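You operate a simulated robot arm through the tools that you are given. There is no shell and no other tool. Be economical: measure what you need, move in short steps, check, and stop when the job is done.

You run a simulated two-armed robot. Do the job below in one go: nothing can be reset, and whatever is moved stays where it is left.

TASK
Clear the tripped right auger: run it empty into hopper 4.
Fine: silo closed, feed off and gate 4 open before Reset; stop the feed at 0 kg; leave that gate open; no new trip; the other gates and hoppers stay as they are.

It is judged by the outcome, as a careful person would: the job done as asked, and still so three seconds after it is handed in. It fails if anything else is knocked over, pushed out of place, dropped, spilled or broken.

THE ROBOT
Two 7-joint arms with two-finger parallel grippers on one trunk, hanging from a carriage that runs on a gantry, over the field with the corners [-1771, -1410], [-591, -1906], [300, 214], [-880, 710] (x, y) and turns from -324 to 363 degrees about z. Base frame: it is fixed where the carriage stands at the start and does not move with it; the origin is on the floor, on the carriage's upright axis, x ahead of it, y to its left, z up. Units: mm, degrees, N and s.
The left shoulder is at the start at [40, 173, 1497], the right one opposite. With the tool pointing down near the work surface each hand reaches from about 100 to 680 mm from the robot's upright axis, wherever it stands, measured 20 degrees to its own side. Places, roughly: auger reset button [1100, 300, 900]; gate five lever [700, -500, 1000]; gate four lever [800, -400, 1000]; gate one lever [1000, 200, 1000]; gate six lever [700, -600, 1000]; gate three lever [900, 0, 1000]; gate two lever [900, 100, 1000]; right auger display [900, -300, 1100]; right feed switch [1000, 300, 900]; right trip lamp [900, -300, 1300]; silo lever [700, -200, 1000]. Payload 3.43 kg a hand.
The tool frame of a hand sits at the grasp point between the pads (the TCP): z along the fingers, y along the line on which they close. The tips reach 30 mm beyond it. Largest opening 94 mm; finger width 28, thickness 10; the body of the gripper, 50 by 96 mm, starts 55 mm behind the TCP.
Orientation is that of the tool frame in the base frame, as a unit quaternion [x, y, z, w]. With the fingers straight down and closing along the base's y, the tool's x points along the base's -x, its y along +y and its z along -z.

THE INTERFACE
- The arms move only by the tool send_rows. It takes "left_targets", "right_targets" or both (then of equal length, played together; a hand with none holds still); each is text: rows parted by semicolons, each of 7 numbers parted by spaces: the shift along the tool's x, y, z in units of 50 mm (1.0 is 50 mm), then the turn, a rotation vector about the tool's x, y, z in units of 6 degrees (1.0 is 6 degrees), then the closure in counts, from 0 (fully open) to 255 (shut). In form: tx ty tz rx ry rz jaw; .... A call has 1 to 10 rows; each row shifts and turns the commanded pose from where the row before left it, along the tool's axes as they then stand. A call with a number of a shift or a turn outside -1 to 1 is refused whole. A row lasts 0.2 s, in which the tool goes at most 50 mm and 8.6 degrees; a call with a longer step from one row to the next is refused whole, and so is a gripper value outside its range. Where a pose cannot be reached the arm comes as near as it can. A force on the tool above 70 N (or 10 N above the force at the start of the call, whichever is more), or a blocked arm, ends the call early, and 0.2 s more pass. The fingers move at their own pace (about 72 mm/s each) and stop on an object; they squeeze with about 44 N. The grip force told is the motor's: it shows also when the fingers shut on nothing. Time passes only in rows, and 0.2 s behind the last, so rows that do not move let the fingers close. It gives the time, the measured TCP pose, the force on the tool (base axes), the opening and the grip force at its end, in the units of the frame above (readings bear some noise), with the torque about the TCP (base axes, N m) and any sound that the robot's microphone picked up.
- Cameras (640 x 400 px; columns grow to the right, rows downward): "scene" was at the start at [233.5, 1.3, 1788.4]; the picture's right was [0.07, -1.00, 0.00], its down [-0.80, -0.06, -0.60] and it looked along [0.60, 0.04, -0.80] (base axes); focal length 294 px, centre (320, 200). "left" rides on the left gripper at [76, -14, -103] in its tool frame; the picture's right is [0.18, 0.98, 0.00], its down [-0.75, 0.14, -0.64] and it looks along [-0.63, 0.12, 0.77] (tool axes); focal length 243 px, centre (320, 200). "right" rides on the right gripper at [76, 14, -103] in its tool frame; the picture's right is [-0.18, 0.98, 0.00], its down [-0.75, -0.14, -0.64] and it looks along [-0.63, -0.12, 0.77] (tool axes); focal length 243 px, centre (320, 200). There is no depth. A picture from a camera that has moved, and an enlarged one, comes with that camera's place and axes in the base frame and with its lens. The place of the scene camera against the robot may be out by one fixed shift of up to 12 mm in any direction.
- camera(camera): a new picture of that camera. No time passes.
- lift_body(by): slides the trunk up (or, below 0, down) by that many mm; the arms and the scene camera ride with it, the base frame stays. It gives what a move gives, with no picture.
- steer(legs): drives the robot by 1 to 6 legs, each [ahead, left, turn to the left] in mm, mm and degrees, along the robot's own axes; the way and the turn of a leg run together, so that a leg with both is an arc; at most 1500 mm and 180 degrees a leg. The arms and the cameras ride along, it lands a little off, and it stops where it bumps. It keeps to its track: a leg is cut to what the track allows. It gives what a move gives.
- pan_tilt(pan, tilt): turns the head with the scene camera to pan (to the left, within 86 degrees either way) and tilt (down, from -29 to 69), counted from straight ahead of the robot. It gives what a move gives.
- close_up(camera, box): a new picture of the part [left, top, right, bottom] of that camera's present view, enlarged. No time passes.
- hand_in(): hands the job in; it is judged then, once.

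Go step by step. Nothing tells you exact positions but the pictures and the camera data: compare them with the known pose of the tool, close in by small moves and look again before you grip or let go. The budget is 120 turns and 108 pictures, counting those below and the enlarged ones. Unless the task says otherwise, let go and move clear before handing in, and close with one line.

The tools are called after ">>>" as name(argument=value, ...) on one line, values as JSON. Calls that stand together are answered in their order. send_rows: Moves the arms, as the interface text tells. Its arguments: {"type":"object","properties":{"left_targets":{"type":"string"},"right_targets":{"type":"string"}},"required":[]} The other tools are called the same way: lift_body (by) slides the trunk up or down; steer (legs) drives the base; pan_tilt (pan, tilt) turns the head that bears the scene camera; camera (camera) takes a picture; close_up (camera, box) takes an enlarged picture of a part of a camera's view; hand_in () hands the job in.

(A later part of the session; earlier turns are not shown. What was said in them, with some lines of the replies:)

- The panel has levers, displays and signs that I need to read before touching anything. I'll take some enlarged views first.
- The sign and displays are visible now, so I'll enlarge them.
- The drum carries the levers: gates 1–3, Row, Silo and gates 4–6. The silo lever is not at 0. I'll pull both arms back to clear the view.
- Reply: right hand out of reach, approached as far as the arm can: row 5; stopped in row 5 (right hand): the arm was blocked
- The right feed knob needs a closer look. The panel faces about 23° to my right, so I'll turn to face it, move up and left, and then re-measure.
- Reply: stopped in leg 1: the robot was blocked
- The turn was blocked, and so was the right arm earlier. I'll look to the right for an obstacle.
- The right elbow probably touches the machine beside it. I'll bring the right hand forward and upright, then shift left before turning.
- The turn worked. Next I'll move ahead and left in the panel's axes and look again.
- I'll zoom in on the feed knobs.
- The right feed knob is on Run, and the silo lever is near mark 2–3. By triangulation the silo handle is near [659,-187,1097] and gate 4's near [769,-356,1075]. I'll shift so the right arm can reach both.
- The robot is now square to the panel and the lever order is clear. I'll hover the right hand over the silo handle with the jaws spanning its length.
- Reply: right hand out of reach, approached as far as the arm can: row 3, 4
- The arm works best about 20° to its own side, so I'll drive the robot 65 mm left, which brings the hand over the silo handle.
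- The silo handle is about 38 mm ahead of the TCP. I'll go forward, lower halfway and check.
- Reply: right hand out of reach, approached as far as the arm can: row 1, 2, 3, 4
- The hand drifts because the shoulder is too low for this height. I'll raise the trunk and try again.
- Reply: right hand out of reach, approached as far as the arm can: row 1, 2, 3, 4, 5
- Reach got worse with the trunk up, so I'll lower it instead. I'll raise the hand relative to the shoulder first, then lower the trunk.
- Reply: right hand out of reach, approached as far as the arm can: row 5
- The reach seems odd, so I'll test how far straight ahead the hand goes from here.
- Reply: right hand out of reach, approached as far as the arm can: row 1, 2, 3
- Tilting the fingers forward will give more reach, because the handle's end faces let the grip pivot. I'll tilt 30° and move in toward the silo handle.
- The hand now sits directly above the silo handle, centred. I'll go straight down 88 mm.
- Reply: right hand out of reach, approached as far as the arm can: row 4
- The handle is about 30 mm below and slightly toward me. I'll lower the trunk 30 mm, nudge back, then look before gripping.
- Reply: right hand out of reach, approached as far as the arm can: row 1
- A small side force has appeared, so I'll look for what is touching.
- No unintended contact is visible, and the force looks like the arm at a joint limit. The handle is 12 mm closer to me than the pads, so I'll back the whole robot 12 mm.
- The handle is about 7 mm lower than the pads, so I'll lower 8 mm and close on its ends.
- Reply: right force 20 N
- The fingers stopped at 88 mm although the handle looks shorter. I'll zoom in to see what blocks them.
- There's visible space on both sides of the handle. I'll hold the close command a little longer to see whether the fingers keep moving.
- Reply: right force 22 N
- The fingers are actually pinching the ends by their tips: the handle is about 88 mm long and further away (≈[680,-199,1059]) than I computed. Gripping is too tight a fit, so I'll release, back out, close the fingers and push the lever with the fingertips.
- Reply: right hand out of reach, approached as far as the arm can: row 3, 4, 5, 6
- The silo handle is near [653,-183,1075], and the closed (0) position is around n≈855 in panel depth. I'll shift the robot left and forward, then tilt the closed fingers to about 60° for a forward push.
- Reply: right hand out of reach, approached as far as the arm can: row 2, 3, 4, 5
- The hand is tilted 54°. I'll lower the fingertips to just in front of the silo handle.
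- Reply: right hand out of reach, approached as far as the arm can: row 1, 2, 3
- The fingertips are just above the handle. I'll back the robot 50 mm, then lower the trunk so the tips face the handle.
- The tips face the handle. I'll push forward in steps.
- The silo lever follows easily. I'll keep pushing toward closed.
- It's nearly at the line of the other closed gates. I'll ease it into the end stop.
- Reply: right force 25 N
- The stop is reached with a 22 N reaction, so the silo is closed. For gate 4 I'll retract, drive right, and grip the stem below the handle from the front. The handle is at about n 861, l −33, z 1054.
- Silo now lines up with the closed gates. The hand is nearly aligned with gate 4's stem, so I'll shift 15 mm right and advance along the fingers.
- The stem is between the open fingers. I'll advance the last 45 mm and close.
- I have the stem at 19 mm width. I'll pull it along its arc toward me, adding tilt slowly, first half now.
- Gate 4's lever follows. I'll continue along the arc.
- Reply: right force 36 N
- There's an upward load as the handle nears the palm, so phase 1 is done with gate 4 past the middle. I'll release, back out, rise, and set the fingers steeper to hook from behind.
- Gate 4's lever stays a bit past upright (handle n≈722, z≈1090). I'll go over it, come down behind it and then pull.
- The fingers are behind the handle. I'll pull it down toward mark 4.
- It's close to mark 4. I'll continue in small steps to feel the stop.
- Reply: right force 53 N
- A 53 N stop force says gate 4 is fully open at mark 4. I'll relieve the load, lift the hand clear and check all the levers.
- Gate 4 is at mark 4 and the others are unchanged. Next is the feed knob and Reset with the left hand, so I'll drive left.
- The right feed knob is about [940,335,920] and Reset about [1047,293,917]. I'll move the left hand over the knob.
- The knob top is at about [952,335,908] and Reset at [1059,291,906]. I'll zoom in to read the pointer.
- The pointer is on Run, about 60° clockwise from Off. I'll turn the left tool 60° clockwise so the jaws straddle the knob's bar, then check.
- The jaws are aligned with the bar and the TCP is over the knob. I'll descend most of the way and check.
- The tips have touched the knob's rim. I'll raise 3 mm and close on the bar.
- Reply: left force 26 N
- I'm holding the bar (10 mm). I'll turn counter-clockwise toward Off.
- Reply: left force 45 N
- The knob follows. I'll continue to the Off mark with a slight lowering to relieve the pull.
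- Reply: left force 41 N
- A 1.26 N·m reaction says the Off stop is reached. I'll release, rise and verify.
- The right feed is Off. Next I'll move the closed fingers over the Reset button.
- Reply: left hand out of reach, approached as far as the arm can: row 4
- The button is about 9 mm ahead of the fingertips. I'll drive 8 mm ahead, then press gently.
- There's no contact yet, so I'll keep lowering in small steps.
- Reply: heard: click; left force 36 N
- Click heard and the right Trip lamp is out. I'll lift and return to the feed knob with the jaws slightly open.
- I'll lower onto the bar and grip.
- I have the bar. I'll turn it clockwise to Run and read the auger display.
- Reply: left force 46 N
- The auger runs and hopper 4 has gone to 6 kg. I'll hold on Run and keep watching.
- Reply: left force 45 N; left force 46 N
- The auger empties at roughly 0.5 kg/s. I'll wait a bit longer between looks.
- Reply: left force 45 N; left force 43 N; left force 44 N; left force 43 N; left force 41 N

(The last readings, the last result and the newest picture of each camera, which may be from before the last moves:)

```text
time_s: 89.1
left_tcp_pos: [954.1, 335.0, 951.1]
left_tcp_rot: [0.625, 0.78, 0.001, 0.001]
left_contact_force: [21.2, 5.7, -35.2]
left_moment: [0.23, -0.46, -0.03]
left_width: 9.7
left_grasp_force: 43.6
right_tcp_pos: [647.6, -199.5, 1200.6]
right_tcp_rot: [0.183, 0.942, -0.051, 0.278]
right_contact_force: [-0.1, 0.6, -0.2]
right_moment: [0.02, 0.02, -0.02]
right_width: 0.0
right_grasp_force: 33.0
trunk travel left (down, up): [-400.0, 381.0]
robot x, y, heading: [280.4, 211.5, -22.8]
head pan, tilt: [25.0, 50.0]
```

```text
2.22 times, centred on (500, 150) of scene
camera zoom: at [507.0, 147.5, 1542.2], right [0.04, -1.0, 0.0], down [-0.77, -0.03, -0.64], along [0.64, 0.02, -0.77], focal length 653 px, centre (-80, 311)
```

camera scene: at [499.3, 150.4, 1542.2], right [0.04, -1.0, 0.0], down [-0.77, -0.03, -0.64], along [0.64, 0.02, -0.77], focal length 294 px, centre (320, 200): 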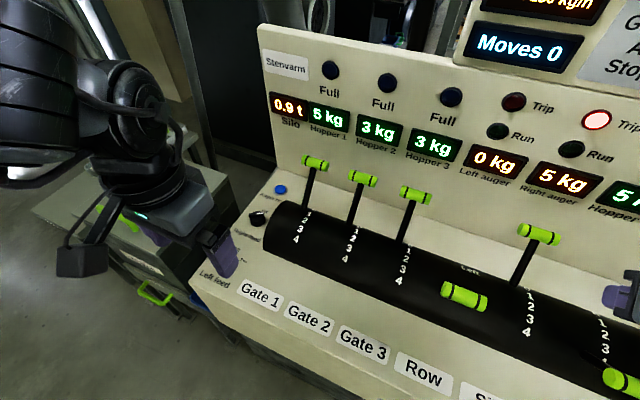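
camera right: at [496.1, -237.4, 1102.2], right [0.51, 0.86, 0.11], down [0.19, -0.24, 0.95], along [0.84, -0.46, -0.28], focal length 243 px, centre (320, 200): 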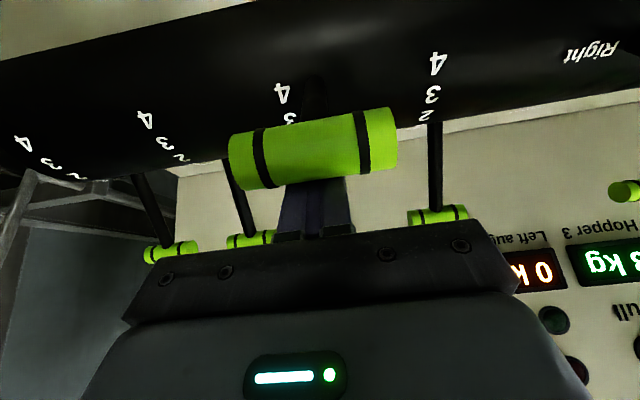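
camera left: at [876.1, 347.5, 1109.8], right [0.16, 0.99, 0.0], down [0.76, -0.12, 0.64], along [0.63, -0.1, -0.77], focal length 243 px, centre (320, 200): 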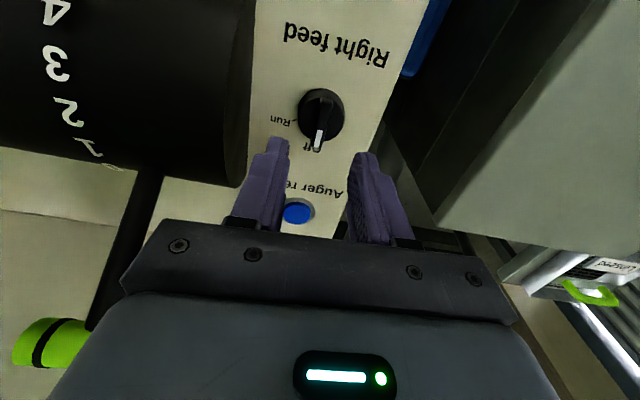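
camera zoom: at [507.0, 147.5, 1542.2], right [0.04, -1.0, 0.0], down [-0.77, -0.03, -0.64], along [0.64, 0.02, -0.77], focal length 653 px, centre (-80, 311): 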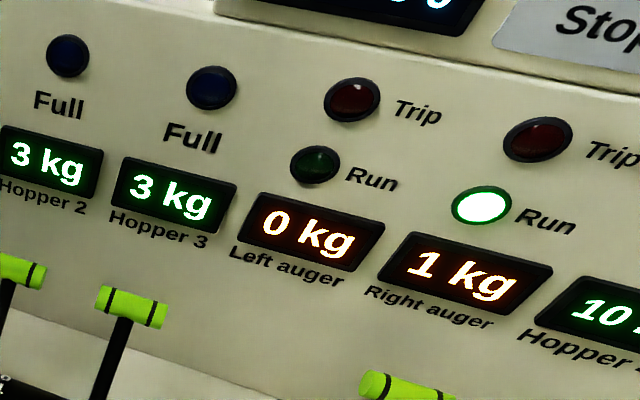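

>>> send_rows(left_targets="0 0 0 0 0 0 255;0 0 0 0 0 0 255;0 0 0 0 0 0 255;0 0 0 0 0 0 255;0 0 0 0 0 0 255;0 0 0 0 0 0 255")

>>> close_up(camera="scene", box=[360, 60, 640, 240])

```text
time_s: 90.5
left_tcp_pos: [953.2, 334.9, 951.9]
left_tcp_rot: [0.626, 0.78, 0.0, 0.001]
left_contact_force: [21.2, 5.5, -35.0]
left_moment: [0.17, -0.45, -0.02]
left_width: 10.1
left_grasp_force: 43.5
right_tcp_pos: [647.9, -199.0, 1201.8]
right_tcp_rot: [0.183, 0.941, -0.051, 0.279]
right_contact_force: [0.6, 0.0, 0.3]
right_moment: [0.01, 0.01, 0.02]
right_width: 0.0
right_grasp_force: 32.7
trunk travel left (down, up): [-400.0, 381.0]
robot x, y, heading: [281.6, 213.0, -23.0]
head pan, tilt: [25.0, 50.0]
```

```text
2.22 times, centred on (500, 150) of scene
camera zoom: at [507.0, 147.5, 1542.2], right [0.04, -1.0, 0.0], down [-0.77, -0.03, -0.64], along [0.64, 0.02, -0.77], focal length 653 px, centre (-80, 311)
```

zoom: 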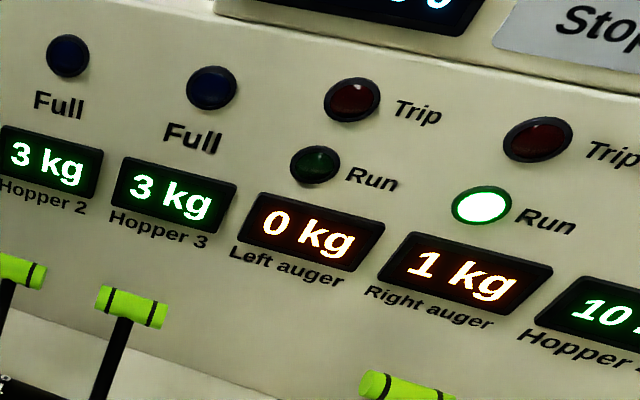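

It's tailing off, so I'll wait two more seconds.

>>> send_rows(left_targets="0 0 0 0 0 0 255;0 0 0 0 0 0 255;0 0 0 0 0 0 255;0 0 0 0 0 0 255;0 0 0 0 0 0 255;0 0 0 0 0 0 255;0 0 0 0 0 0 255;0 0 0 0 0 0 255")

>>> close_up(camera="scene", box=[360, 60, 640, 240])

```text
time_s: 92.3
left_tcp_pos: [952.4, 335.4, 952.4]
left_tcp_rot: [0.626, 0.78, 0.0, 0.0]
left_contact_force: [21.0, 4.9, -32.8]
left_moment: [0.21, -0.45, -0.01]
left_width: 9.8
left_grasp_force: 43.4
right_tcp_pos: [647.5, -199.7, 1201.5]
right_tcp_rot: [0.183, 0.942, -0.051, 0.278]
right_contact_force: [-0.4, -0.9, -0.1]
right_moment: [-0.01, -0.02, -0.03]
right_width: 0.2
right_grasp_force: 33.1
trunk travel left (down, up): [-400.0, 381.0]
robot x, y, heading: [281.4, 212.0, -22.8]
head pan, tilt: [25.0, 50.0]
```

```text
2.22 times, centred on (500, 150) of scene
camera zoom: at [507.1, 147.5, 1542.3], right [0.04, -1.0, 0.0], down [-0.77, -0.03, -0.64], along [0.64, 0.02, -0.77], focal length 653 px, centre (-80, 311)
```

zoom: 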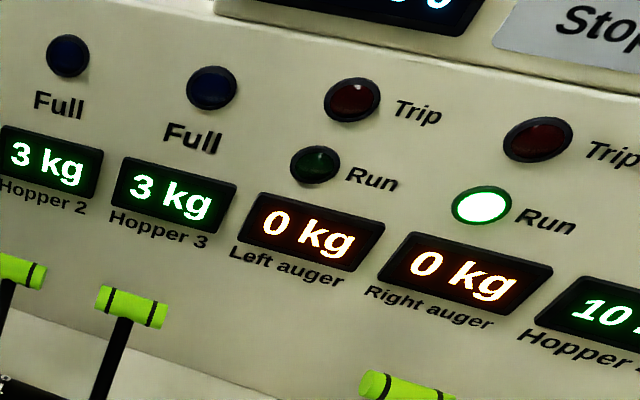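

The display reads 0 kg, so I'll turn the knob to Off now.

>>> send_rows(left_targets="0 0 0.04 0 0 -1 255;0 0 0 0 0 -1 255;0 0 0 0 0 -1 255;0 0 0 0 0 -1 255;0 0 0 0 0 -1 255;0 0 0 0 0 -1 255;0 0 0 0 0 -1 255;0 0 0 0 0 -1 255;0 0 0 0 0 -1 255;0 0 0 0 0 -0.7 255")

>>> close_up(camera="scene", box=[360, 60, 640, 240])

```text
time_s: 94.5
left_tcp_pos: [955.0, 334.3, 951.4]
left_tcp_rot: [0.168, 0.986, 0.0, 0.002]
left_contact_force: [-8.3, 9.0, 29.8]
left_moment: [0.19, 0.04, -1.39]
left_width: 11.0
left_grasp_force: 44.1
right_tcp_pos: [647.5, -197.6, 1202.2]
right_tcp_rot: [0.183, 0.941, -0.052, 0.278]
right_contact_force: [-0.4, 0.4, -0.5]
right_moment: [-0.01, -0.01, 0.03]
right_width: 0.2
right_grasp_force: 33.3
trunk travel left (down, up): [-400.0, 381.0]
robot x, y, heading: [283.1, 209.8, -23.0]
head pan, tilt: [25.0, 50.0]
```

```text
2.22 times, centred on (500, 150) of scene
camera zoom: at [507.2, 148.6, 1542.6], right [0.04, -1.0, 0.0], down [-0.76, -0.03, -0.64], along [0.64, 0.02, -0.77], focal length 653 px, centre (-80, 311)
```

zoom: 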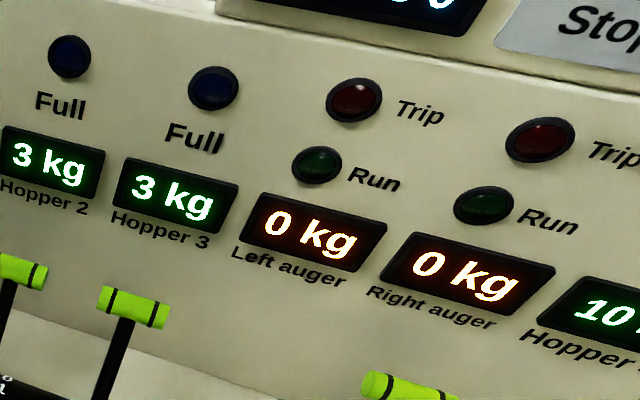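

The Run lamp is out, there's no trip, and the auger reads 0 kg. I'll release the knob, rise clear and check everything.

>>> send_rows(left_targets="0 0 0 0 0 0.3 200;0 0 0 0 0 0 150;0 0 -0.6 0 0 0 150;0 0 -0.8 0 0 0 150;0.3 0 -0.8 0 0 0 150;0.5 0 -0.5 0 0 0 150")

>>> pan_tilt(pan=5, tilt=50)

>>> camera(camera="scene")

>>> camera(camera="left")

```text
time_s: 95.9
left_tcp_pos: [912.9, 348.6, 1082.1]
left_tcp_rot: [0.184, 0.983, 0.0, 0.0]
left_contact_force: [0.0, -0.8, 0.2]
left_moment: [0.02, 0.01, 0.0]
left_width: 38.7
left_grasp_force: 0.0
right_tcp_pos: [647.3, -199.5, 1201.3]
right_tcp_rot: [0.183, 0.942, -0.052, 0.277]
right_contact_force: [-0.6, 0.1, 0.8]
right_moment: [0.03, 0.0, -0.02]
right_width: 0.0
right_grasp_force: 33.2
trunk travel left (down, up): [-400.0, 381.0]
robot x, y, heading: [283.0, 208.5, -22.9]
head pan, tilt: [25.0, 50.0]
```

```text
time_s: 96.7
left_tcp_pos: [913.4, 347.9, 1082.9]
left_tcp_rot: [0.184, 0.983, 0.0, 0.001]
left_contact_force: [0.2, -0.2, 0.0]
left_moment: [0.04, -0.02, -0.01]
left_width: 38.7
left_grasp_force: 0.0
right_tcp_pos: [647.5, -199.8, 1202.0]
right_tcp_rot: [0.183, 0.941, -0.052, 0.279]
right_contact_force: [0.5, 0.0, 0.1]
right_moment: [0.01, -0.03, 0.02]
right_width: 0.0
right_grasp_force: 32.2
trunk travel left (down, up): [-400.0, 381.0]
robot x, y, heading: [284.0, 208.9, -23.0]
head pan, tilt: [5.0, 50.0]
```

```text
7 pictures are left
camera scene: at [502.9, 120.9, 1542.2], right [-0.31, -0.95, 0.0], down [-0.73, 0.24, -0.64], along [0.61, -0.2, -0.77], focal length 294 px, centre (320, 200)
```

scene: 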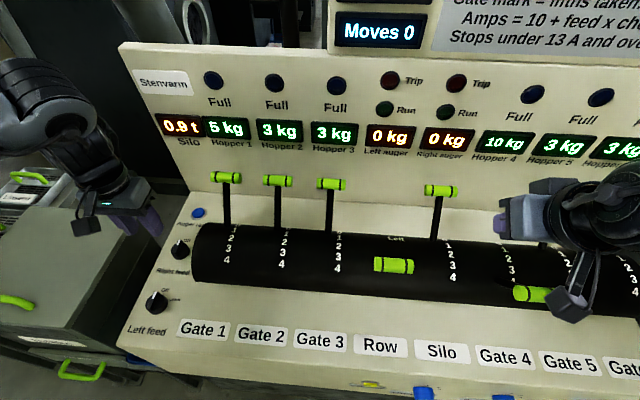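

```text
6 pictures are left
camera left: at [836.4, 362.4, 1184.7], right [0.18, 0.98, 0.0], down [0.75, -0.14, 0.64], along [0.63, -0.12, -0.77], focal length 243 px, centre (320, 200)
```

left: 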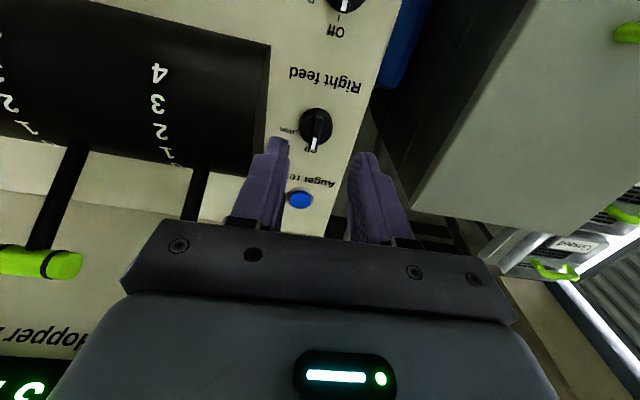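

The feed is Off, the silo is closed, and gate 4 is open at mark 4. The right auger reads 0 kg, hopper 4 reads 10 kg, no trip lamp is lit, and both hands are clear.

>>> hand_in()

```text
The job is handed in.
```

The right auger is cleared: it ran empty into hopper 4 (now 10 kg), the feed is off at 0 kg, gate 4 is left open, and there was no new trip.
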